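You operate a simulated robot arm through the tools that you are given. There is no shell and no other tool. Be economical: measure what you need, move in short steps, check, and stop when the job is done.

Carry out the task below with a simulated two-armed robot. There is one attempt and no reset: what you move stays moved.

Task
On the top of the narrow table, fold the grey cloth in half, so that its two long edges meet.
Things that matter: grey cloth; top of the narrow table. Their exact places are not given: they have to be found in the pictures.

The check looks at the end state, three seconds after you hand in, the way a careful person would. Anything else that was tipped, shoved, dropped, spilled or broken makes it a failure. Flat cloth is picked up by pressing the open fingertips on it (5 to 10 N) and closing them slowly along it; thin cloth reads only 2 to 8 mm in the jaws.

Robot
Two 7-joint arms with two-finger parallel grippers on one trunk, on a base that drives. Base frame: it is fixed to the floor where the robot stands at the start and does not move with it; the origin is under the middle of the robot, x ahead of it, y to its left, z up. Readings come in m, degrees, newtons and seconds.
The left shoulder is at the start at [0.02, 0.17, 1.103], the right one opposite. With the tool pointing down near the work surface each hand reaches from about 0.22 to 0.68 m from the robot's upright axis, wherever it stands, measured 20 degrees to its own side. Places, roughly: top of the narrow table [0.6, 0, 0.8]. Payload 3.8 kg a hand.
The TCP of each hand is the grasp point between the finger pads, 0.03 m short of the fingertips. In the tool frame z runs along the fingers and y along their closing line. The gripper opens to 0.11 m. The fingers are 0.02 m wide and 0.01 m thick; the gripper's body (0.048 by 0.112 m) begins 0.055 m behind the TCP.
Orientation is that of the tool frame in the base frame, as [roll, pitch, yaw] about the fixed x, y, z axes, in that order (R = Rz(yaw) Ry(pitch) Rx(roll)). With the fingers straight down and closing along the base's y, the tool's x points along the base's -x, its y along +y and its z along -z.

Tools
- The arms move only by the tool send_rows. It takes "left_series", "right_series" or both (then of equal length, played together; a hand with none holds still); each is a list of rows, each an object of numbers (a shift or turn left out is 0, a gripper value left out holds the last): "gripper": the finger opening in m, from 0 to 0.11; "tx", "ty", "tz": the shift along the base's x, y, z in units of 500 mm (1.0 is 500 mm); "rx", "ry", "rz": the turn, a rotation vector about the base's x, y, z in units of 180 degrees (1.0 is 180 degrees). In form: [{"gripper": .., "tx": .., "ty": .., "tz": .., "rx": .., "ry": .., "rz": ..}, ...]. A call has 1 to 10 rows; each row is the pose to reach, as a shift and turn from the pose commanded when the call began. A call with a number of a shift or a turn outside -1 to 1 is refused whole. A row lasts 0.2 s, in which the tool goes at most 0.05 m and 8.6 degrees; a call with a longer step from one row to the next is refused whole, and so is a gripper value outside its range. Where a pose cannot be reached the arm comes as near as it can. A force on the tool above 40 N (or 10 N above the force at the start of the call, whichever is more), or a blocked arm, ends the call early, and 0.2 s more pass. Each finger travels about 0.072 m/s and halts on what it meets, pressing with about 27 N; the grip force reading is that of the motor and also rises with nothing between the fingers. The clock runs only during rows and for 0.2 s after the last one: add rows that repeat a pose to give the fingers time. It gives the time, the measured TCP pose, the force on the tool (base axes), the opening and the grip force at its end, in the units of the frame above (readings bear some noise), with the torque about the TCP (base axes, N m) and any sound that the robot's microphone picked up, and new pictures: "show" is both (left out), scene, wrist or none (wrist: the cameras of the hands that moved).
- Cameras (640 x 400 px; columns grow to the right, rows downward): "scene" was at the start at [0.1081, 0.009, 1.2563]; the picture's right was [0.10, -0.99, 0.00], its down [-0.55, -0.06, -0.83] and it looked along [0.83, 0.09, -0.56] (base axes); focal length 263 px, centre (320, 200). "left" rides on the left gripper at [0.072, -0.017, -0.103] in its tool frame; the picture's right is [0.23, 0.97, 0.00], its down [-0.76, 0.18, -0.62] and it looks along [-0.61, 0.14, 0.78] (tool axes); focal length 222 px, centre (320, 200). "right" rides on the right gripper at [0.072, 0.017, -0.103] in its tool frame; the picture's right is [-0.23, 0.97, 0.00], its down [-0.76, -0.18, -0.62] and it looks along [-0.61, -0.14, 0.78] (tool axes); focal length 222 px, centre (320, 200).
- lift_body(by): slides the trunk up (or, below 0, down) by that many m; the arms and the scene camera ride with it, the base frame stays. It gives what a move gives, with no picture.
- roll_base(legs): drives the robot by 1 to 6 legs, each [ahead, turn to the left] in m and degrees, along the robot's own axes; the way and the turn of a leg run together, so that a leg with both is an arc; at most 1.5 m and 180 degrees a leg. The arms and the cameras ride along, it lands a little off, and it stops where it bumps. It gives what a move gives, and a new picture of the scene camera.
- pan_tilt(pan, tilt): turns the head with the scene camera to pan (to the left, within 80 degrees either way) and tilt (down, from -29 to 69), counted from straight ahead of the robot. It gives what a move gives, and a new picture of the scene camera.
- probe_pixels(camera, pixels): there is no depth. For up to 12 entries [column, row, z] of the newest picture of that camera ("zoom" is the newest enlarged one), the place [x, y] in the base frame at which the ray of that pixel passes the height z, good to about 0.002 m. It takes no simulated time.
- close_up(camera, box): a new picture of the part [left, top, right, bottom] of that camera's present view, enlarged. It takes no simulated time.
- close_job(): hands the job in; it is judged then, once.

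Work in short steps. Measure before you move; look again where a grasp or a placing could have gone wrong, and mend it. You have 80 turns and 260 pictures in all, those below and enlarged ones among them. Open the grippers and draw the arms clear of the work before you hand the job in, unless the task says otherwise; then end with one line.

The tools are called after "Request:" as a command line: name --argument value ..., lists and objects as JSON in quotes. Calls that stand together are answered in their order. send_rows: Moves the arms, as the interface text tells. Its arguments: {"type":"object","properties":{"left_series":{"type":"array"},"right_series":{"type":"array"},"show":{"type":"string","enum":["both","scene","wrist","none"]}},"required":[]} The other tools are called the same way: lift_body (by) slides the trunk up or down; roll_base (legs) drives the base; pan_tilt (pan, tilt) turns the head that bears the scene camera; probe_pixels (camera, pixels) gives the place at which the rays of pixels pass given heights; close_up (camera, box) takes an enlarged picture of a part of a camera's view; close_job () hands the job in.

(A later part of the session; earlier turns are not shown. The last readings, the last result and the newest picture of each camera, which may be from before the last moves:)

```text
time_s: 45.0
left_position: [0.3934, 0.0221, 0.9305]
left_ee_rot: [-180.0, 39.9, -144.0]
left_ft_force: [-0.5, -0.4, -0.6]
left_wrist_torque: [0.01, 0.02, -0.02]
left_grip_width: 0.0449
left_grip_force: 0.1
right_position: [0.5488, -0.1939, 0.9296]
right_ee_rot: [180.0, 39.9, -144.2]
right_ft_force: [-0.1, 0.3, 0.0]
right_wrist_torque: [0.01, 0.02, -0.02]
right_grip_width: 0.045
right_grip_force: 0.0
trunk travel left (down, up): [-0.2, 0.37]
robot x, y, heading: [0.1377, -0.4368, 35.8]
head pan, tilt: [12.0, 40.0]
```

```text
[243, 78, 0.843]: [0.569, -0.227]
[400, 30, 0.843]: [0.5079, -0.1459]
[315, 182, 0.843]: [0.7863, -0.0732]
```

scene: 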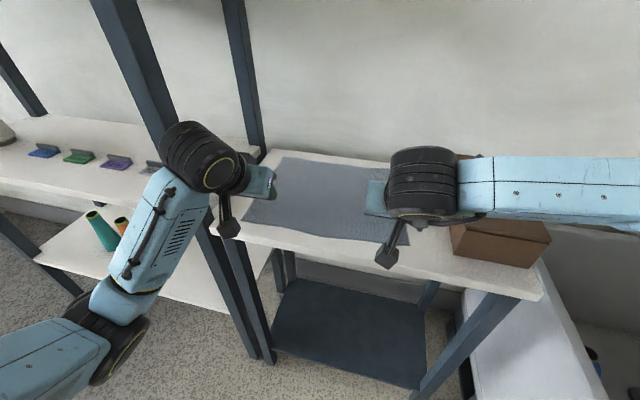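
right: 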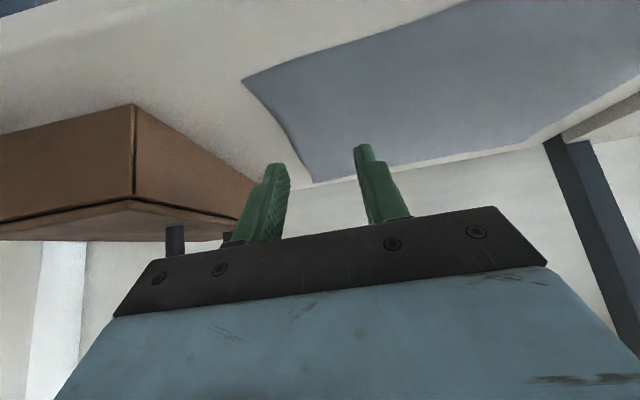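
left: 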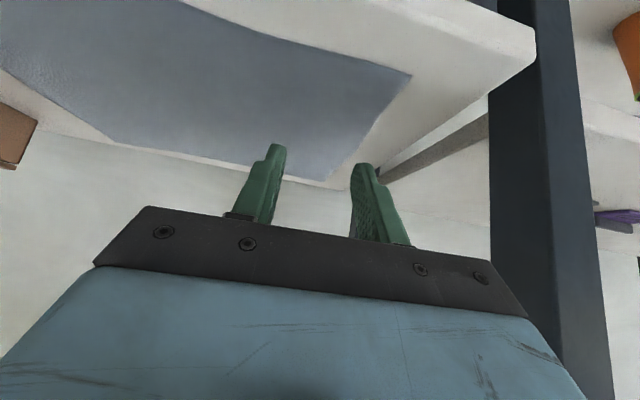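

The corners agree. I lower both hands to near contact, then in small steps while reading force.

Request:
send_rows --left_series '[{"tz": -0.06}, {"tz": -0.1}, {"tz": -0.11}, {"tz": -0.116}, {"tz": -0.116}]' --right_series '[{"tz": -0.06}, {"tz": -0.1}, {"tz": -0.11}, {"tz": -0.116}, {"tz": -0.116}]' --show "wrist"

```text
time_s: 46.2
left_position: [0.3938, 0.0225, 0.8719]
left_ee_rot: [179.8, 39.9, -144.1]
left_ft_force: [0.0, 0.9, -0.3]
left_wrist_torque: [-0.03, -0.01, -0.03]
left_grip_width: 0.0449
left_grip_force: 0.1
right_position: [0.5495, -0.192, 0.8718]
right_ee_rot: [179.8, 39.9, -144.1]
right_ft_force: [0.0, 0.8, 0.0]
right_wrist_torque: [0.02, -0.01, -0.03]
right_grip_width: 0.0451
right_grip_force: 0.0
trunk travel left (down, up): [-0.2, 0.37]
robot x, y, heading: [0.1404, -0.4389, 35.8]
head pan, tilt: [12.0, 40.0]
```

right: 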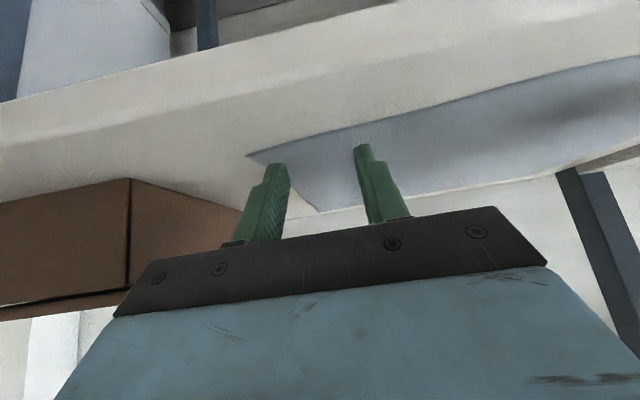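
left: 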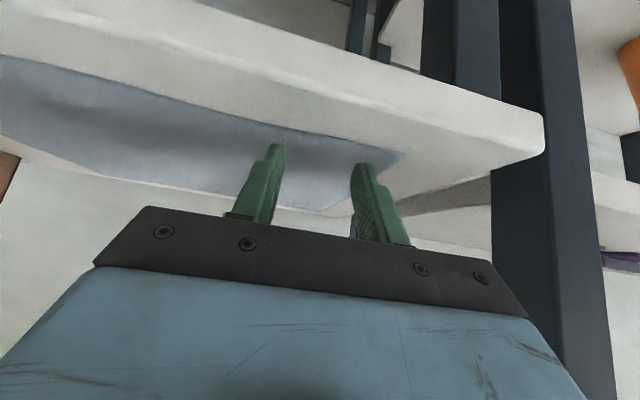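

There is no contact yet, and the tips sit right over the edge strip. I lower further in small steps.

Request:
send_rows --left_series '[{"tz": -0.004}, {"tz": -0.008}, {"tz": -0.008}]' --right_series '[{"tz": -0.004}, {"tz": -0.008}, {"tz": -0.008}]' --show "none"

Request:
send_rows --left_series '[{"tz": -0.004}, {"tz": -0.008}, {"tz": -0.008}]' --right_series '[{"tz": -0.004}, {"tz": -0.008}, {"tz": -0.008}]' --show "none"

```text
time_s: 47.0
left_position: [0.3935, 0.0219, 0.8709]
left_ee_rot: [-179.9, 40.2, -144.2]
left_ft_force: [3.3, 1.1, 13.7]
left_wrist_torque: [0.11, -0.22, -0.02]
left_grip_width: 0.0452
left_grip_force: 0.0
right_position: [0.5505, -0.1924, 0.869]
right_ee_rot: [179.8, 40.3, -144.3]
right_ft_force: [1.0, 2.3, 12.3]
right_wrist_torque: [-0.05, -0.2, 0.05]
right_grip_width: 0.0447
right_grip_force: 0.0
trunk travel left (down, up): [-0.2, 0.37]
robot x, y, heading: [0.1437, -0.4349, 35.9]
head pan, tilt: [12.0, 40.0]
```

```text
time_s: 47.8
left_position: [0.3934, 0.022, 0.8693]
left_ee_rot: [180.0, 40.8, -144.0]
left_ft_force: [4.2, 5.2, 33.1]
left_wrist_torque: [0.37, -0.52, 0.04]
left_grip_width: 0.0448
left_grip_force: 0.0
right_position: [0.5506, -0.1928, 0.8698]
right_ee_rot: [179.5, 40.8, -144.4]
right_ft_force: [2.0, 3.7, 32.6]
right_wrist_torque: [-0.09, -0.68, 0.08]
right_grip_width: 0.0448
right_grip_force: 0.0
trunk travel left (down, up): [-0.2, 0.37]
robot x, y, heading: [0.1399, -0.442, 36.1]
head pan, tilt: [12.0, 40.0]
```

That pressed too hard, at 33 N. I back up 5 mm to about 8 N and close slowly along the cloth.

Request:
send_rows --left_series '[{"tz": 0.01}, {"tz": 0.0105}]' --right_series '[{"tz": 0.01}, {"tz": 0.0105}]' --show "none"

Request:
send_rows --left_series '[{"gripper": 0.04}, {"gripper": 0.035}, {"gripper": 0.03}, {"gripper": 0.025}, {"gripper": 0.02}, {"gripper": 0.015}, {"gripper": 0.01}, {"gripper": 0.005}, {"gripper": 0.0}, {"gripper": 0.0}]' --right_series '[{"gripper": 0.04}, {"gripper": 0.035}, {"gripper": 0.03}, {"gripper": 0.025}, {"gripper": 0.02}, {"gripper": 0.015}, {"gripper": 0.01}, {"gripper": 0.005}, {"gripper": 0.0}, {"gripper": 0.0}]'

```text
time_s: 48.4
left_position: [0.3929, 0.0221, 0.8698]
left_ee_rot: [-179.9, 40.1, -144.2]
left_ft_force: [3.3, 3.0, 21.1]
left_wrist_torque: [0.17, -0.33, 0.02]
left_grip_width: 0.045
left_grip_force: 0.0
right_position: [0.5498, -0.1936, 0.8707]
right_ee_rot: [179.8, 40.0, -144.2]
right_ft_force: [1.8, 3.7, 18.1]
right_wrist_torque: [-0.01, -0.31, 0.06]
right_grip_width: 0.0446
right_grip_force: 0.1
trunk travel left (down, up): [-0.2, 0.37]
robot x, y, heading: [0.1416, -0.4358, 35.8]
head pan, tilt: [12.0, 40.0]
```

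```text
time_s: 50.6
left_position: [0.3933, 0.0215, 0.8711]
left_ee_rot: [179.9, 40.0, -144.3]
left_ft_force: [1.7, -3.7, 15.0]
left_wrist_torque: [0.03, -0.21, -0.02]
left_grip_width: 0.0022
left_grip_force: 27.2
right_position: [0.5501, -0.1938, 0.8694]
right_ee_rot: [179.7, 40.0, -144.2]
right_ft_force: [1.1, -2.1, 13.1]
right_wrist_torque: [0.06, -0.14, -0.02]
right_grip_width: 0.0001
right_grip_force: 27.0
trunk travel left (down, up): [-0.2, 0.37]
robot x, y, heading: [0.1386, -0.4386, 35.9]
head pan, tilt: [12.0, 40.0]
```

scene: 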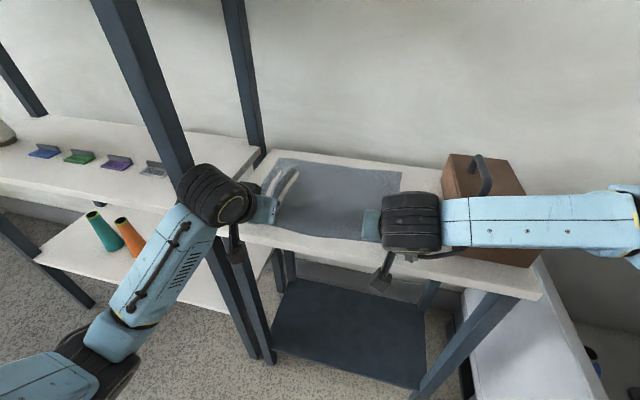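
right: 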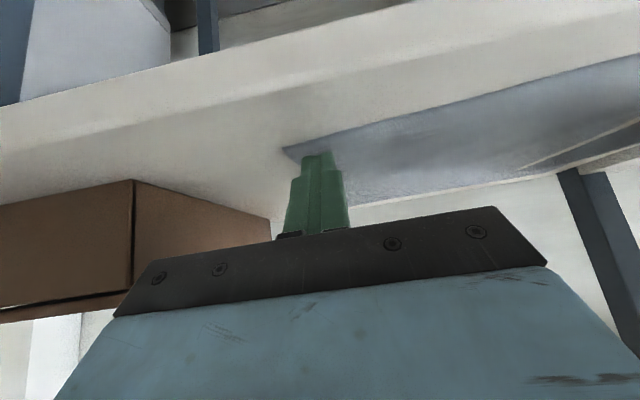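
left: 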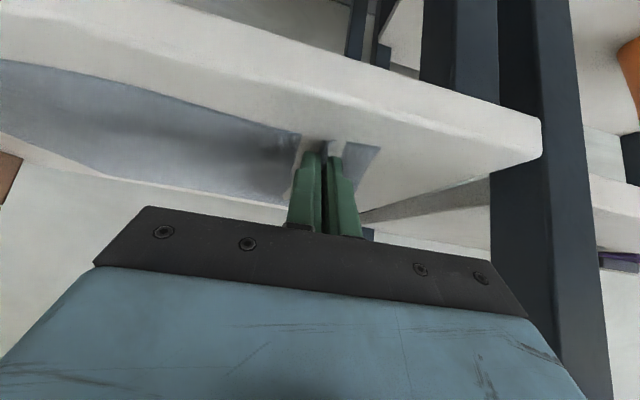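

The left hand holds a pinch at 2.2 mm, but the right closed empty. I lift the right hand slightly, reopen it and look.

Request:
send_rows --right_series '[{"tz": 0.06}, {"tz": 0.12, "gripper": 0.03}, {"tz": 0.12, "gripper": 0.05}]'

Request:
close_up --camera "scene" --box '[210, 130, 450, 280]'

```text
time_s: 51.4
left_position: [0.3935, 0.0222, 0.8696]
left_ee_rot: [180.0, 40.0, -144.1]
left_ft_force: [0.4, -2.5, 17.0]
left_wrist_torque: [0.05, -0.19, 0.0]
left_grip_width: 0.0018
left_grip_force: 27.0
right_position: [0.5495, -0.1943, 0.9294]
right_ee_rot: [179.8, 39.9, -144.3]
right_ft_force: [-0.6, 0.5, -0.2]
right_wrist_torque: [0.03, 0.01, -0.02]
right_grip_width: 0.0499
right_grip_force: 0.2
trunk travel left (down, up): [-0.2, 0.37]
robot x, y, heading: [0.1368, -0.4339, 36.2]
head pan, tilt: [12.0, 40.0]
```

scene: 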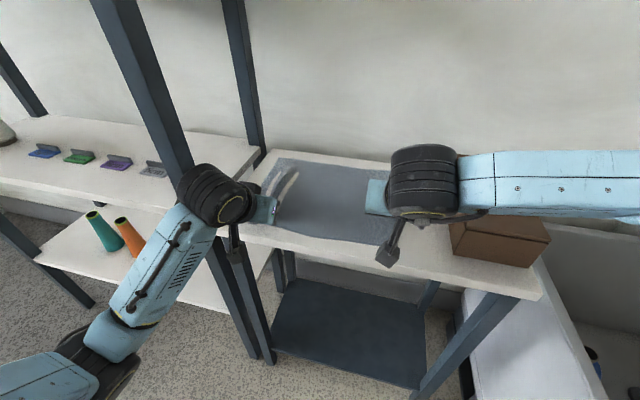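
right: 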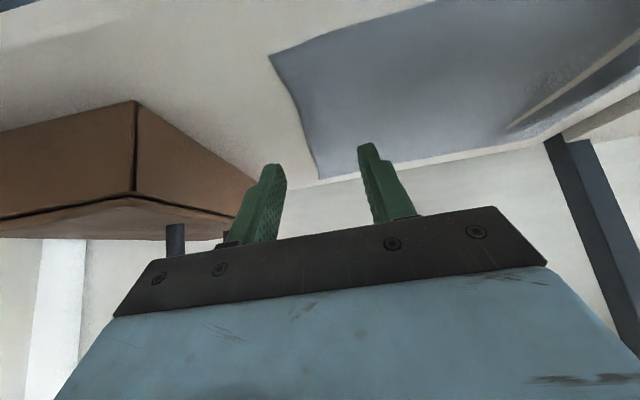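

```text
2.67 times, centred on (330, 205) of scene
```

zoom: 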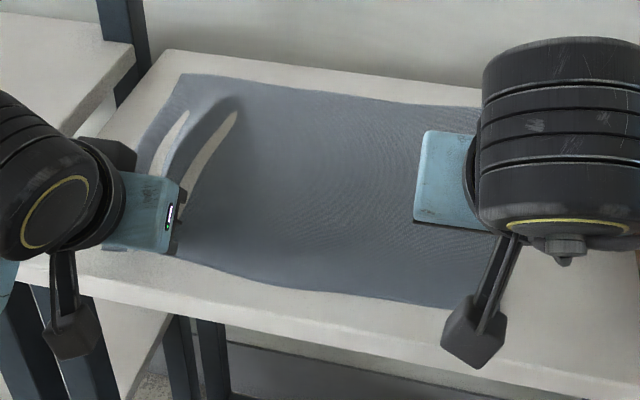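

The left pinch is good, with a ridge visible. I probe corner C in the right view at (270,57) and B at (318,178).

Request:
probe_pixels --camera "right" --pixels '[[270, 57, 0.843], [318, 178, 0.843], [400, 12, 0.843], [434, 0, 0.843]]'

Request:
probe_pixels --camera "scene" --pixels '[[281, 159, 0.843], [390, 245, 0.843]]'

```text
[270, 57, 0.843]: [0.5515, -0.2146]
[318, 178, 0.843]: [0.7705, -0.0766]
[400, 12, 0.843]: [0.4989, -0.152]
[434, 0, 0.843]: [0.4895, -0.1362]
```

```text
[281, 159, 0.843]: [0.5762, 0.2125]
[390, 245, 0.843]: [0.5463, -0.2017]
```

The right side of the cloth slid about 2 cm toward the left. I re-aim the right hand farther onto the cloth, press more lightly and close again.

Request:
send_rows --right_series '[{"tx": -0.026, "ty": 0.036}, {"tx": -0.026, "ty": 0.036, "tz": -0.06}, {"tx": -0.026, "ty": 0.036, "tz": -0.105}, {"tx": -0.026, "ty": 0.036, "tz": -0.113}, {"tx": -0.026, "ty": 0.036, "tz": -0.116}, {"tx": -0.026, "ty": 0.036, "tz": -0.116}]' --show "wrist"

```text
time_s: 52.8
left_position: [0.393, 0.0219, 0.8704]
left_ee_rot: [179.9, 39.9, -144.0]
left_ft_force: [-0.6, -1.4, 18.3]
left_wrist_torque: [0.1, -0.15, 0.03]
left_grip_width: 0.0019
left_grip_force: 27.3
right_position: [0.5369, -0.1761, 0.8726]
right_ee_rot: [180.0, 40.0, -144.2]
right_ft_force: [-0.5, -0.4, 0.6]
right_wrist_torque: [0.03, 0.0, 0.03]
right_grip_width: 0.0502
right_grip_force: 0.1
trunk travel left (down, up): [-0.2, 0.37]
robot x, y, heading: [0.1412, -0.4371, 35.8]
head pan, tilt: [12.0, 40.0]
```

right: 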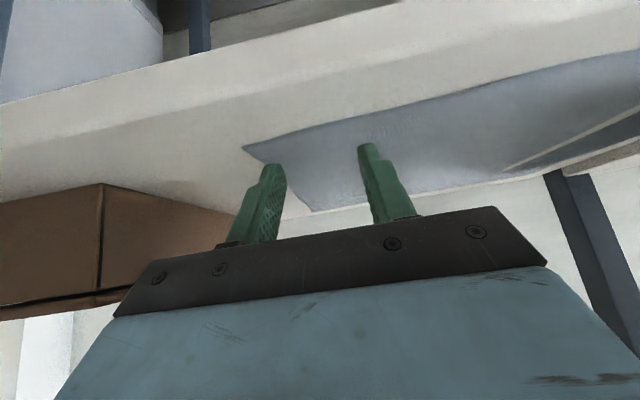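

The outer finger sits almost on the side edge. I shift 2 cm further inward, lower to about 8 N and close slowly.

Request:
send_rows --right_series '[{"tx": -0.024, "ty": 0.032}, {"tx": -0.024, "ty": 0.032, "tz": -0.004}, {"tx": -0.024, "ty": 0.032, "tz": -0.007}, {"tx": -0.024, "ty": 0.032, "tz": -0.007}]' --show "none"

```text
time_s: 53.8
left_position: [0.3926, 0.0228, 0.8712]
left_ee_rot: [179.9, 39.9, -144.1]
left_ft_force: [2.1, 3.0, 15.3]
left_wrist_torque: [0.19, -0.22, 0.02]
left_grip_width: 0.0021
left_grip_force: 26.6
right_position: [0.5258, -0.159, 0.8706]
right_ee_rot: [179.7, 40.2, -144.2]
right_ft_force: [-0.4, -1.8, 11.3]
right_wrist_torque: [-0.15, -0.23, -0.04]
right_grip_width: 0.0504
right_grip_force: 0.4
trunk travel left (down, up): [-0.2, 0.37]
robot x, y, heading: [0.1428, -0.4396, 35.8]
head pan, tilt: [12.0, 40.0]
```

The right hand reads 11 N, which is good. I close it slowly.

Request:
send_rows --right_series '[{"gripper": 0.045}, {"gripper": 0.04}, {"gripper": 0.035}, {"gripper": 0.03}, {"gripper": 0.025}, {"gripper": 0.02}, {"gripper": 0.015}, {"gripper": 0.01}, {"gripper": 0.005}, {"gripper": 0.0}]'

```text
time_s: 56.0
left_position: [0.393, 0.0205, 0.8704]
left_ee_rot: [180.0, 40.0, -144.3]
left_ft_force: [6.9, -10.2, 13.1]
left_wrist_torque: [-0.23, -0.34, -0.21]
left_grip_width: 0.0026
left_grip_force: 27.1
right_position: [0.5252, -0.1592, 0.8699]
right_ee_rot: [179.5, 40.0, -144.2]
right_ft_force: [-6.7, 10.1, 20.3]
right_wrist_torque: [0.4, -0.03, 0.17]
right_grip_width: 0.002
right_grip_force: 26.6
trunk travel left (down, up): [-0.2, 0.37]
robot x, y, heading: [0.1379, -0.4363, 35.7]
head pan, tilt: [12.0, 40.0]
```

scene: 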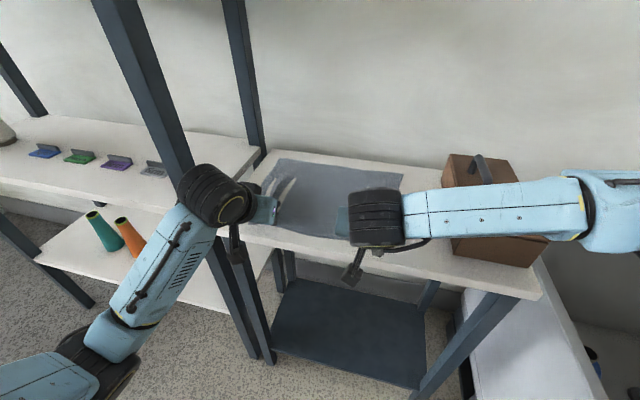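
right: 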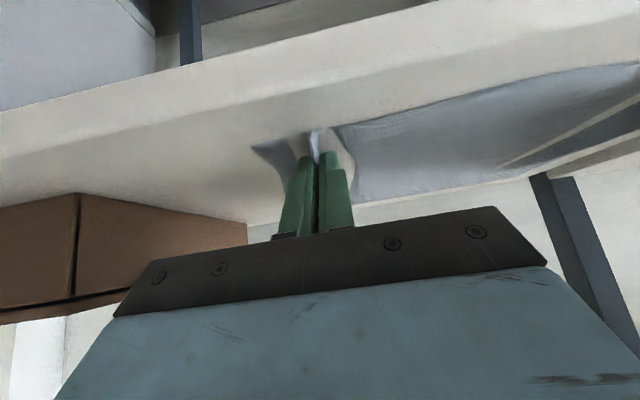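

Both jaws now hold about 2 mm of cloth. I relax the tension between the hands slightly and lift 5 cm to check the grips.

Request:
send_rows --left_series '[{"tx": 0.002, "ty": -0.003, "tz": 0.02}, {"tx": 0.003, "ty": -0.004, "tz": 0.05}, {"tx": 0.003, "ty": -0.004, "tz": 0.09}, {"tx": 0.003, "ty": -0.004, "tz": 0.12}]' --right_series '[{"tx": -0.003, "ty": 0.004, "tz": 0.02}, {"tx": -0.004, "ty": 0.005, "tz": 0.05}, {"tx": -0.004, "ty": 0.005, "tz": 0.09}, {"tx": -0.004, "ty": 0.005, "tz": 0.12}]'

Request:
close_up --camera "scene" --box '[210, 120, 450, 270]'

```text
time_s: 57.0
left_position: [0.3959, 0.0238, 0.9296]
left_ee_rot: [179.9, 39.9, -144.1]
left_ft_force: [3.3, -6.8, 0.0]
left_wrist_torque: [-0.19, -0.11, -0.12]
left_grip_width: 0.0021
left_grip_force: 27.5
right_position: [0.5233, -0.1567, 0.9275]
right_ee_rot: [179.9, 39.8, -144.2]
right_ft_force: [-4.8, 5.9, 0.1]
right_wrist_torque: [0.19, 0.13, 0.07]
right_grip_width: 0.0017
right_grip_force: 26.6
trunk travel left (down, up): [-0.2, 0.37]
robot x, y, heading: [0.1387, -0.4394, 35.9]
head pan, tilt: [12.0, 40.0]
```

scene: 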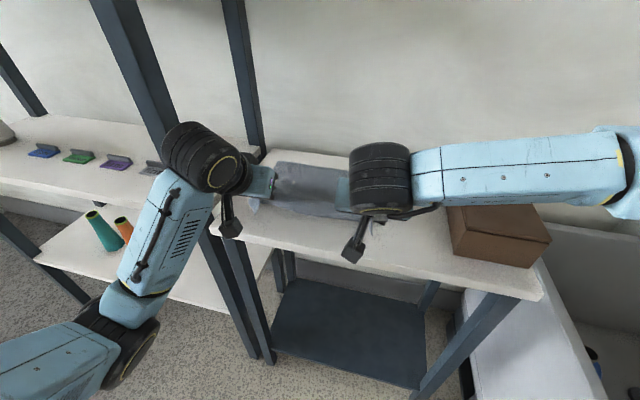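
right: 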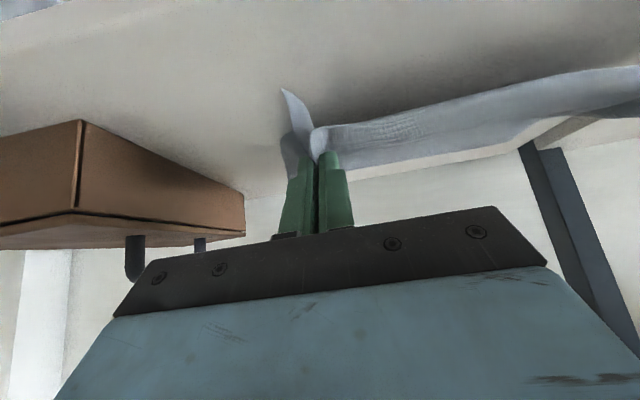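
left: 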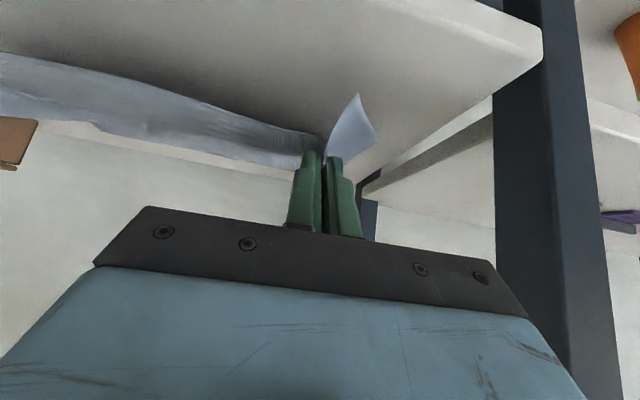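

```text
2.67 times, centred on (330, 195) of scene
```

zoom: 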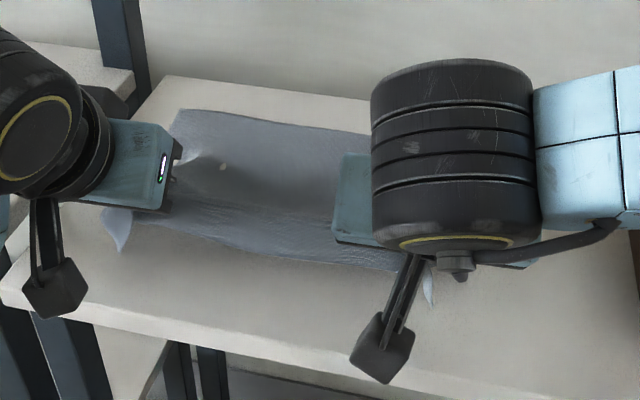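

Both grips hold and the edge is lifted evenly. I probe the far-edge corner A in the zoom, at about (178,110), to see whether the base layer moved.

Request:
probe_pixels --camera "zoom" --pixels '[[178, 110, 0.843], [250, 117, 0.843], [365, 132, 0.843]]'

Request:
probe_pixels --camera "right" --pixels '[[375, 175, 0.843], [520, 147, 0.843]]'

```text
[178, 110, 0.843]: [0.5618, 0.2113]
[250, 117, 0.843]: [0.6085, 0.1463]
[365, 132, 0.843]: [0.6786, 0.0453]
```

```text
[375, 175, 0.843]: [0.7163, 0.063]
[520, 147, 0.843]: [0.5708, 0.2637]
```

The grips are even and the far edge's left end lies at about (0.562,0.211). I carry the edge up and over in an arc along the fold direction for the first half, and look midway.

Request:
send_rows --left_series '[{"tx": 0.018, "ty": 0.009, "tz": 0.028}, {"tx": 0.0356, "ty": 0.0192, "tz": 0.055}, {"tx": 0.0676, "ty": 0.0422, "tz": 0.082}, {"tx": 0.1006, "ty": 0.0662, "tz": 0.105}, {"tx": 0.1376, "ty": 0.0932, "tz": 0.112}, {"tx": 0.1726, "ty": 0.1192, "tz": 0.115}, {"tx": 0.2086, "ty": 0.1452, "tz": 0.105, "rx": 0.0082, "ry": -0.0112}, {"tx": 0.2426, "ty": 0.1702, "tz": 0.091, "rx": 0.0164, "ry": -0.0224}]' --right_series '[{"tx": 0.014, "ty": 0.015, "tz": 0.028}, {"tx": 0.0284, "ty": 0.0288, "tz": 0.055}, {"tx": 0.0604, "ty": 0.0518, "tz": 0.082}, {"tx": 0.0934, "ty": 0.0758, "tz": 0.105}, {"tx": 0.1304, "ty": 0.1028, "tz": 0.112}, {"tx": 0.1654, "ty": 0.1288, "tz": 0.115}, {"tx": 0.2014, "ty": 0.1548, "tz": 0.105, "rx": 0.0082, "ry": -0.0112}, {"tx": 0.2354, "ty": 0.1798, "tz": 0.091, "rx": 0.0164, "ry": -0.0224}]'

Request:
close_up --camera "scene" --box '[210, 100, 450, 250]'

```text
time_s: 58.8
left_position: [0.517, 0.1078, 0.9745]
left_ee_rot: [179.9, 45.0, -144.1]
left_ft_force: [-0.5, -0.5, 0.1]
left_wrist_torque: [-0.01, 0.04, 0.01]
left_grip_width: 0.0019
left_grip_force: 27.3
right_position: [0.641, -0.0658, 0.9738]
right_ee_rot: [179.8, 45.0, -144.3]
right_ft_force: [1.1, 0.0, -0.6]
right_wrist_torque: [0.0, 0.02, 0.02]
right_grip_width: 0.0019
right_grip_force: 27.0
trunk travel left (down, up): [-0.2, 0.37]
robot x, y, heading: [0.1385, -0.4369, 35.9]
head pan, tilt: [12.0, 40.0]
```

scene: 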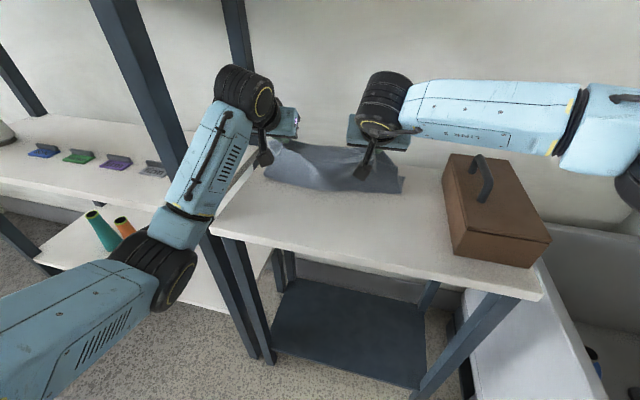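
right: 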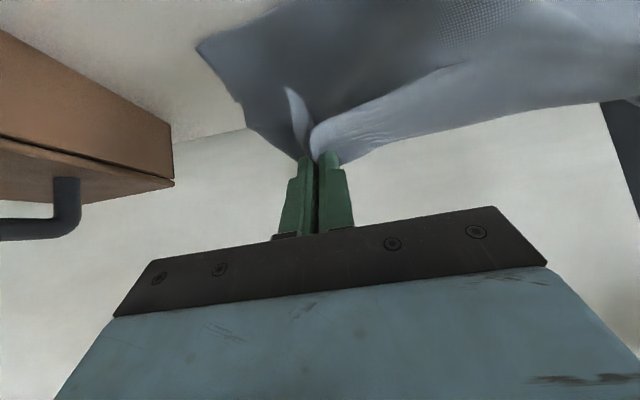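
left: 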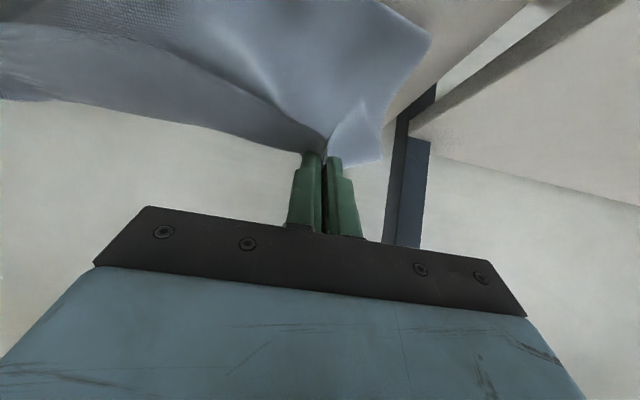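

```text
2.67 times, centred on (330, 175) of scene
```

zoom: 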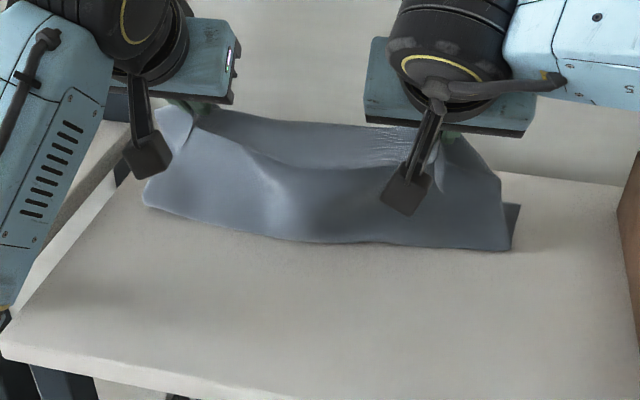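

The edge is up and the flap curves over a crease near zoom (145,205)–(510,250). I probe the crease and check for the far edge.

Request:
probe_pixels --camera "zoom" --pixels '[[145, 205, 0.843], [300, 242, 0.843], [510, 250, 0.843], [521, 205, 0.843]]'

Request:
probe_pixels --camera "right" --pixels '[[197, 45, 0.843], [245, 128, 0.843]]'

```text
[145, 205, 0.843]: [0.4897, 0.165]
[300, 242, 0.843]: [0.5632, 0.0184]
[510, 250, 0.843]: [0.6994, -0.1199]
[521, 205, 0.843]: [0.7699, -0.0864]
```

```text
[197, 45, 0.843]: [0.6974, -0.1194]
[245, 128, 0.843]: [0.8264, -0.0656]
```

The crease lies near the cloth's midline. I continue the arc to just above the far edge, leaning the tools more so the edge strip hangs down, and stop about 5 cm up.

Request:
send_rows --left_series '[{"tx": 0.0226, "ty": 0.0166, "tz": -0.012, "rx": 0.0099, "ry": -0.0134}, {"tx": 0.0484, "ty": 0.0355, "tz": -0.032, "rx": 0.0198, "ry": -0.0268}, {"tx": 0.0742, "ty": 0.0545, "tz": -0.056, "rx": 0.0297, "ry": -0.0402}, {"tx": 0.0967, "ty": 0.071, "tz": -0.08, "rx": 0.0396, "ry": -0.0536}, {"tx": 0.116, "ty": 0.085, "tz": -0.108, "rx": 0.0495, "ry": -0.067}, {"tx": 0.129, "ty": 0.0947, "tz": -0.132, "rx": 0.0495, "ry": -0.067}]' --right_series '[{"tx": 0.0226, "ty": 0.0166, "tz": -0.012, "rx": 0.0099, "ry": -0.0134}, {"tx": 0.0484, "ty": 0.0355, "tz": -0.032, "rx": 0.0198, "ry": -0.0268}, {"tx": 0.0742, "ty": 0.0545, "tz": -0.056, "rx": 0.0297, "ry": -0.0402}, {"tx": 0.0967, "ty": 0.071, "tz": -0.08, "rx": 0.0396, "ry": -0.0536}, {"tx": 0.116, "ty": 0.085, "tz": -0.108, "rx": 0.0495, "ry": -0.067}, {"tx": 0.129, "ty": 0.0947, "tz": -0.132, "rx": 0.0495, "ry": -0.067}]'

Request:
close_up --camera "scene" --box '[210, 100, 450, 250]'

```text
time_s: 60.2
left_position: [0.5813, 0.1532, 0.9102]
left_ee_rot: [179.5, 59.9, -144.4]
left_ft_force: [-0.4, -1.7, 0.6]
left_wrist_torque: [0.01, 0.03, -0.04]
left_grip_width: 0.0019
left_grip_force: 26.3
right_position: [0.705, -0.0178, 0.908]
right_ee_rot: [179.5, 59.9, -144.5]
right_ft_force: [-0.5, 0.7, -0.3]
right_wrist_torque: [-0.03, 0.0, 0.04]
right_grip_width: 0.002
right_grip_force: 26.7
trunk travel left (down, up): [-0.2, 0.37]
robot x, y, heading: [0.1375, -0.4372, 35.7]
head pan, tilt: [12.0, 40.0]
```

scene: 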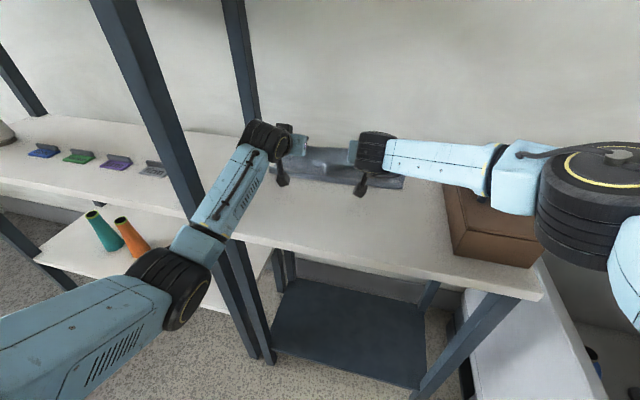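
right: 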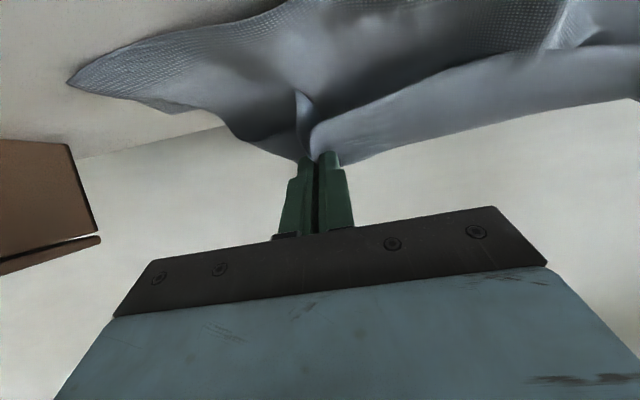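
left: 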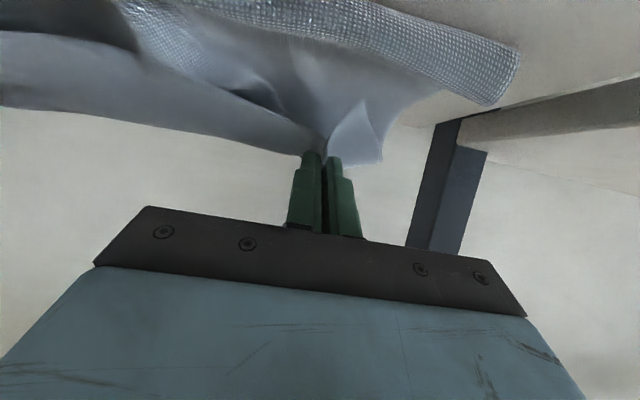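

```text
2.67 times, centred on (330, 175) of scene
```

zoom: 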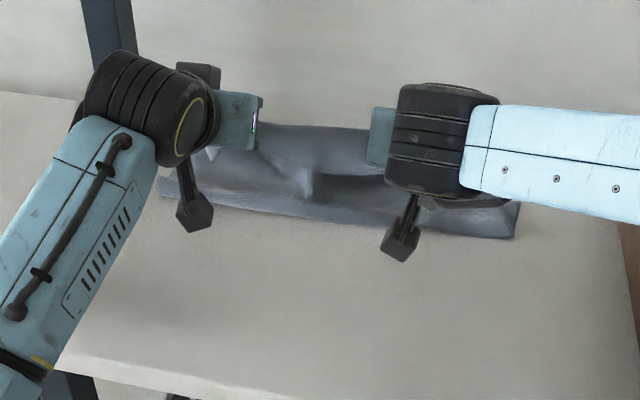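

The flap is over with some slack. I probe the present crease line to see how far forward the edge must go.

Request:
probe_pixels --camera "zoom" --pixels '[[162, 196, 0.843], [330, 220, 0.843], [515, 237, 0.843], [522, 203, 0.843]]'

Request:
probe_pixels --camera "left" --pixels '[[520, 50, 0.85], [490, 103, 0.843]]'

Request:
probe_pixels --camera "right" --pixels '[[68, 80, 0.843], [225, 125, 0.843]]'

```text
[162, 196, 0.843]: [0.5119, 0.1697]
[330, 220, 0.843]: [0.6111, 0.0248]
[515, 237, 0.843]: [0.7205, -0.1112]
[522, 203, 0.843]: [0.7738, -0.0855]
```

```text
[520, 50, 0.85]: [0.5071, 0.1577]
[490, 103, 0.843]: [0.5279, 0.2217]
```

```text
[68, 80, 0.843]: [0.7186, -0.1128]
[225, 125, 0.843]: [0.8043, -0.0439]
```

The crease rolled forward to n≈0.51, so the far edge must now lie near n≈0.63. I lower while leaning back to 50° and move a further 3 cm forward so the edges meet.

Request:
send_rows --left_series '[{"tx": 0.008, "ty": 0.006, "tz": -0.012, "rx": -0.011, "ry": 0.015}, {"tx": 0.016, "ty": 0.012, "tz": -0.024, "rx": -0.022, "ry": 0.03}, {"tx": 0.024, "ty": 0.018, "tz": -0.034, "rx": -0.0329, "ry": 0.0448}, {"tx": 0.0387, "ty": 0.0284, "tz": -0.034, "rx": -0.0329, "ry": 0.0448}, {"tx": 0.0532, "ty": 0.039, "tz": -0.036, "rx": -0.0329, "ry": 0.0448}]' --right_series '[{"tx": 0.008, "ty": 0.006, "tz": -0.012, "rx": -0.011, "ry": 0.015}, {"tx": 0.016, "ty": 0.012, "tz": -0.024, "rx": -0.022, "ry": 0.03}, {"tx": 0.024, "ty": 0.018, "tz": -0.034, "rx": -0.0329, "ry": 0.0448}, {"tx": 0.0387, "ty": 0.0284, "tz": -0.034, "rx": -0.0329, "ry": 0.0448}, {"tx": 0.0532, "ty": 0.039, "tz": -0.036, "rx": -0.0329, "ry": 0.0448}]'

Request:
close_up --camera "scene" --box '[210, 100, 450, 250]'

```text
time_s: 61.4
left_position: [0.6075, 0.1723, 0.8923]
left_ee_rot: [179.6, 49.9, -144.3]
left_ft_force: [0.2, -0.4, 0.4]
left_wrist_torque: [0.01, 0.01, 0.04]
left_grip_width: 0.002
left_grip_force: 27.2
right_position: [0.7241, -0.0045, 0.891]
right_ee_rot: [179.7, 49.9, -144.3]
right_ft_force: [-0.6, -0.5, 0.5]
right_wrist_torque: [0.0, 0.01, -0.01]
right_grip_width: 0.002
right_grip_force: 27.0
right hand out of reach, approached as far as the arm can: row 5
trunk travel left (down, up): [-0.2, 0.37]
robot x, y, heading: [0.1368, -0.4359, 35.7]
head pan, tilt: [12.0, 40.0]
```

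scene: 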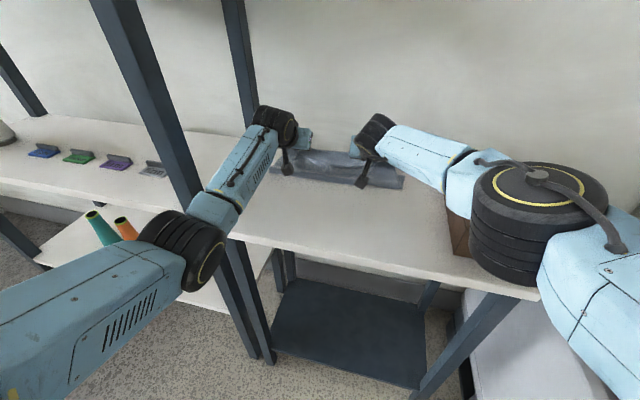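
right: 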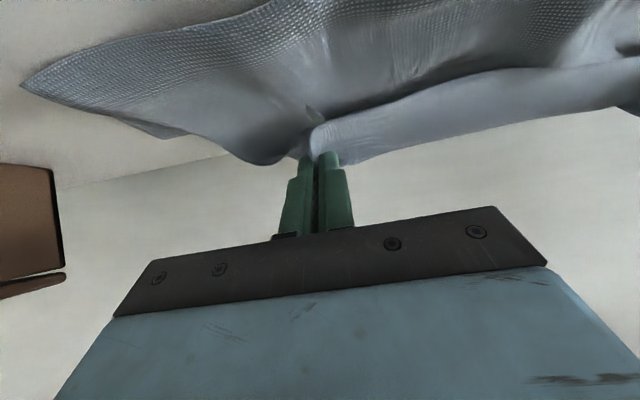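
left: 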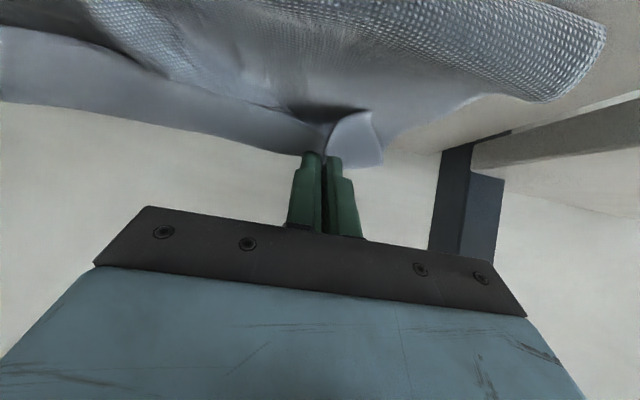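

```text
2.67 times, centred on (330, 175) of scene
```

zoom: 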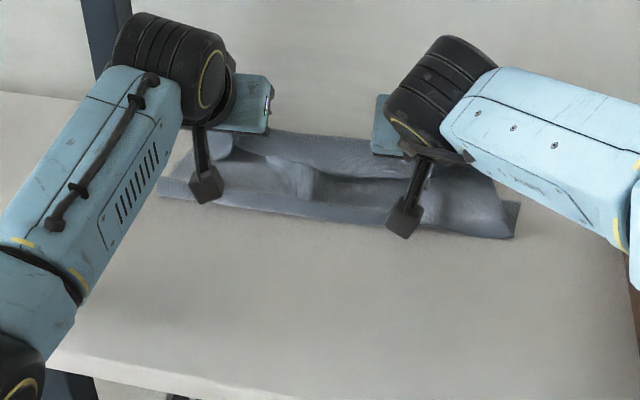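

The right hand is at its reach limit, and the edge is over the far part of the cloth about 3 cm up. I release both hands here and raise them straight up.

Request:
send_rows --left_series '[{"gripper": 0.028}, {"gripper": 0.05}, {"gripper": 0.05}, {"tz": 0.04}, {"tz": 0.12}, {"tz": 0.2}, {"tz": 0.25}]' --right_series '[{"gripper": 0.028}, {"gripper": 0.05}, {"gripper": 0.05}, {"tz": 0.04}, {"tz": 0.12}, {"tz": 0.2}, {"tz": 0.25}]'

Request:
close_up --camera "scene" --box '[210, 100, 450, 250]'

```text
time_s: 63.0
left_position: [0.6071, 0.1736, 1.0169]
left_ee_rot: [179.7, 49.9, -144.3]
left_ft_force: [-0.2, -0.7, 0.5]
left_wrist_torque: [-0.02, -0.01, 0.0]
left_grip_width: 0.0499
left_grip_force: 0.0
right_position: [0.7249, -0.0052, 1.015]
right_ee_rot: [179.7, 49.9, -144.3]
right_ft_force: [-0.7, -0.1, -0.7]
right_wrist_torque: [0.0, 0.02, -0.02]
right_grip_width: 0.0503
right_grip_force: 0.0
trunk travel left (down, up): [-0.2, 0.37]
robot x, y, heading: [0.1429, -0.4351, 36.0]
head pan, tilt: [12.0, 40.0]
```

scene: 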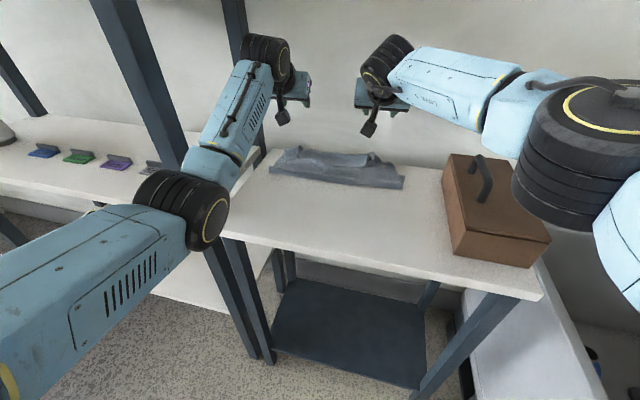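
right: 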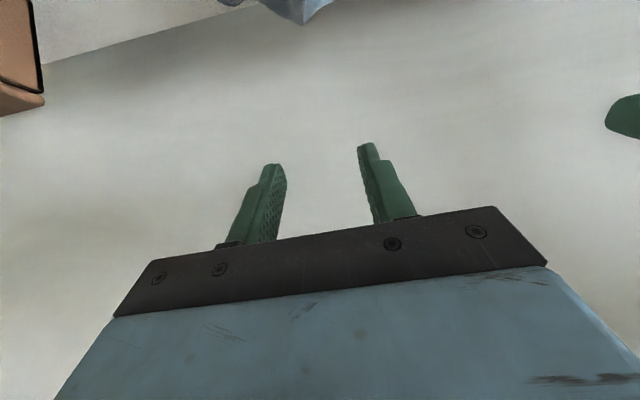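
left: 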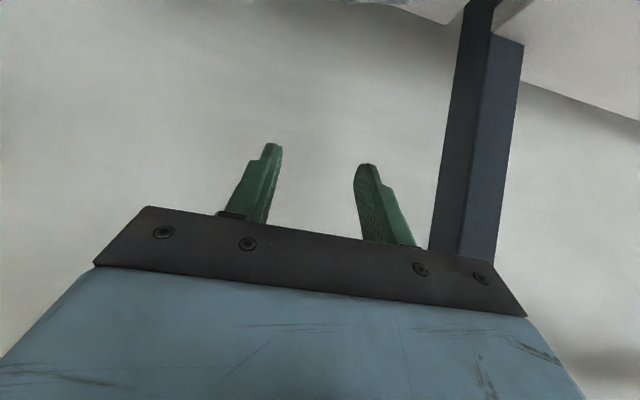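

```text
2.67 times, centred on (330, 175) of scene
```

zoom: 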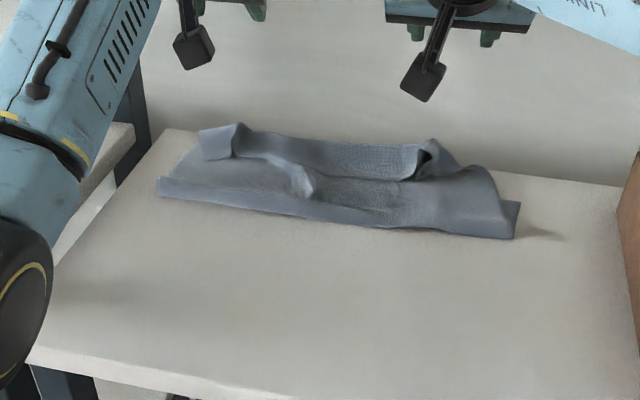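

The cloth folded over, but the gripped edge rolled back on top of the flap, with ridges near zoom (240,125) and (430,140). I pull both hands back and level them so their cameras can inspect it.

Request:
send_rows --left_series '[{"tx": -0.064, "ty": -0.047, "tz": 0.03, "rx": -0.0263, "ry": 0.0358}, {"tx": -0.128, "ty": -0.095, "tz": 0.06, "rx": -0.0526, "ry": 0.0716}, {"tx": -0.193, "ty": -0.142, "tz": 0.09, "rx": -0.079, "ry": 0.1074}, {"tx": -0.257, "ty": -0.19, "tz": 0.12, "rx": -0.1053, "ry": 0.1432}, {"tx": -0.322, "ty": -0.237, "tz": 0.15, "rx": -0.1316, "ry": 0.179}]' --right_series '[{"tx": -0.064, "ty": -0.047, "tz": 0.03, "rx": -0.0263, "ry": 0.0358}, {"tx": -0.128, "ty": -0.095, "tz": 0.06, "rx": -0.0526, "ry": 0.0716}, {"tx": -0.193, "ty": -0.142, "tz": 0.09, "rx": -0.079, "ry": 0.1074}, {"tx": -0.257, "ty": -0.19, "tz": 0.12, "rx": -0.1053, "ry": 0.1432}, {"tx": -0.322, "ty": -0.237, "tz": 0.15, "rx": -0.1316, "ry": 0.179}]'

Request:
close_up --camera "scene" --box '[255, 130, 415, 230]'

```text
time_s: 64.2
left_position: [0.4456, 0.0556, 1.0945]
left_ee_rot: [-179.9, 9.9, -143.8]
left_ft_force: [-1.0, -0.2, -1.1]
left_wrist_torque: [0.02, -0.01, -0.03]
left_grip_width: 0.0502
left_grip_force: 0.0
right_position: [0.5656, -0.1228, 1.0925]
right_ee_rot: [-179.8, 9.9, -144.2]
right_ft_force: [-0.1, -1.2, 0.2]
right_wrist_torque: [-0.02, -0.05, 0.02]
right_grip_width: 0.0501
right_grip_force: 0.0
trunk travel left (down, up): [-0.2, 0.37]
robot x, y, heading: [0.1398, -0.4372, 36.0]
head pan, tilt: [12.0, 40.0]
```

scene: 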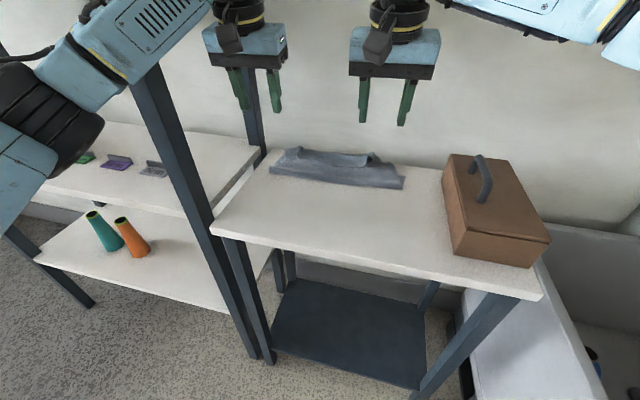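
right: 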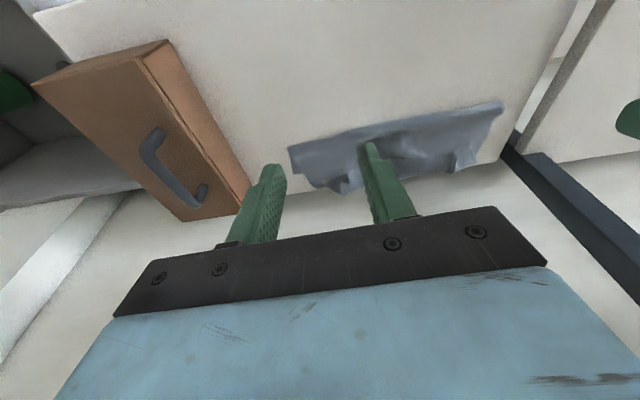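
left: 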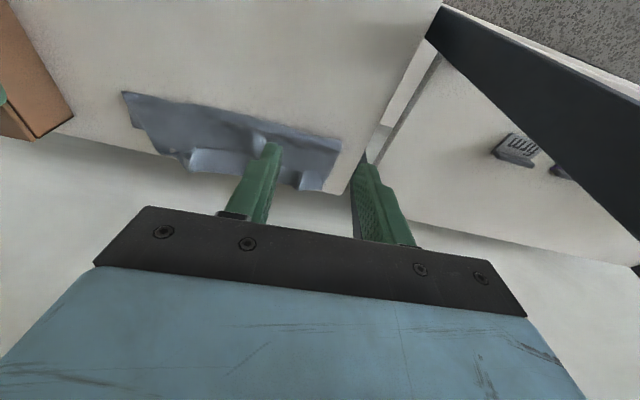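

```text
4.00 times, centred on (335, 180) of scene
```

zoom: 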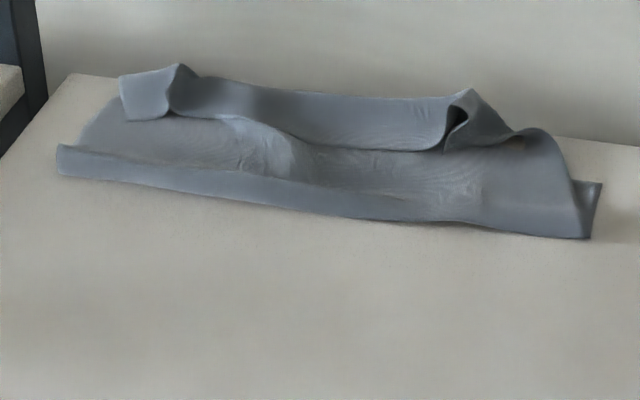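

The flap lies folded, with a strip of edge about 3 cm wide curled back on top along the far side. I probe the crease, the far corners and the curled strip before mending it.

Request:
probe_pixels --camera "zoom" --pixels '[[58, 172, 0.845], [300, 207, 0.845], [590, 238, 0.845], [602, 183, 0.845], [118, 85, 0.85], [165, 119, 0.855], [300, 148, 0.855], [440, 150, 0.86], [560, 140, 0.86], [180, 64, 0.87], [300, 92, 0.87], [465, 90, 0.88]]'

Request:
close_up --camera "left" --box '[110, 80, 350, 210]'

Request:
close_up --camera "right" --box '[270, 90, 530, 220]'

```text
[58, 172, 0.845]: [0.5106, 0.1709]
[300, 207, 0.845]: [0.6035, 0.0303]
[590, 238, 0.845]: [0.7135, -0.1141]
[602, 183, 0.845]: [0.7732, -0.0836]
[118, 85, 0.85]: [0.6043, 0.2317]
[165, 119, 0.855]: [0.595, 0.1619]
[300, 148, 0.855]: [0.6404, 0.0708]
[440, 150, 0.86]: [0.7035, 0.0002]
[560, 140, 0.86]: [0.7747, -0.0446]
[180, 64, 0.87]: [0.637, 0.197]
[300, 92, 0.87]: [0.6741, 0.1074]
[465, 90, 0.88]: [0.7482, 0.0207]
```

```text
2.67 times, centred on (230, 145) of left
```

zoom: 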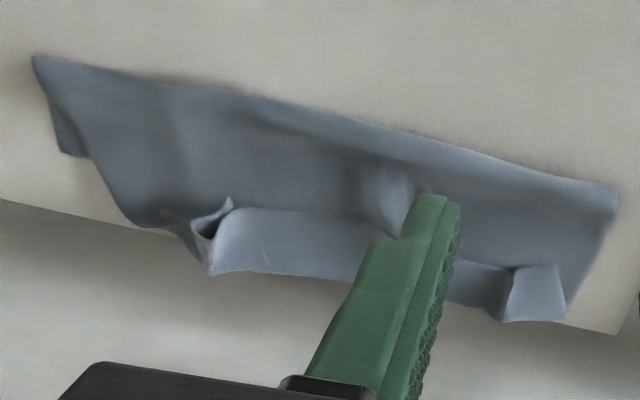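

```text
2.46 times, centred on (400, 155) of right
```

zoom: 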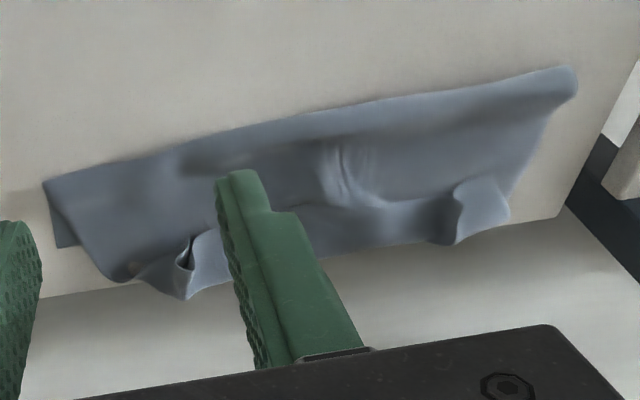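

The far edge AB is at n≈0.575, the crease at 0.51 and the flap's ridge near the back edge, so the fold was carried too far and must be undone and redone. I drive 6 cm closer for reach, then regrip the two standing bunches at about (0.637,0.197) and (0.748,0.021).

Request:
roll_base --legs '[[0.06, 0]]'

Request:
close_up --camera "scene" --box '[225, 130, 385, 230]'

```text
time_s: 65.2
left_position: [0.4817, 0.0771, 1.0945]
left_ee_rot: [179.8, 9.9, -144.1]
left_ft_force: [0.1, 0.6, -0.2]
left_wrist_torque: [0.06, 0.02, -0.01]
left_grip_width: 0.0501
left_grip_force: 0.1
right_position: [0.6026, -0.0958, 1.0939]
right_ee_rot: [-180.0, 10.0, -144.0]
right_ft_force: [-0.1, 0.0, -1.2]
right_wrist_torque: [0.0, -0.02, -0.01]
right_grip_width: 0.0503
right_grip_force: 0.0
trunk travel left (down, up): [-0.2, 0.37]
robot x, y, heading: [0.1822, -0.4071, 36.4]
head pan, tilt: [12.0, 40.0]
stopped in leg 1: the robot was blocked; the commanded pose is now the measured one
```

scene: 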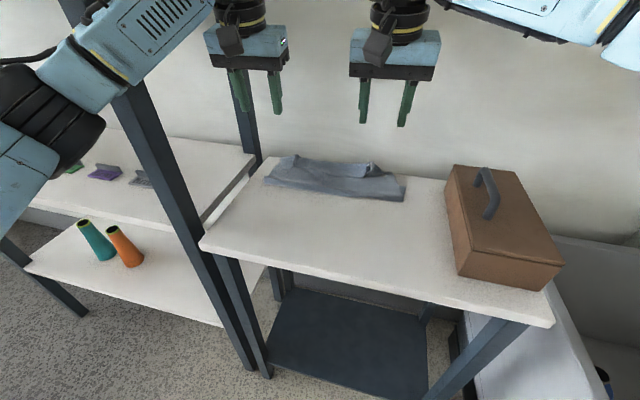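

```text
4.00 times, centred on (305, 180) of scene
```

zoom: 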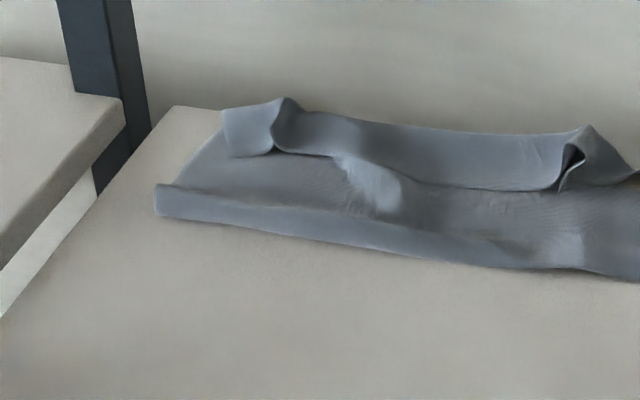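

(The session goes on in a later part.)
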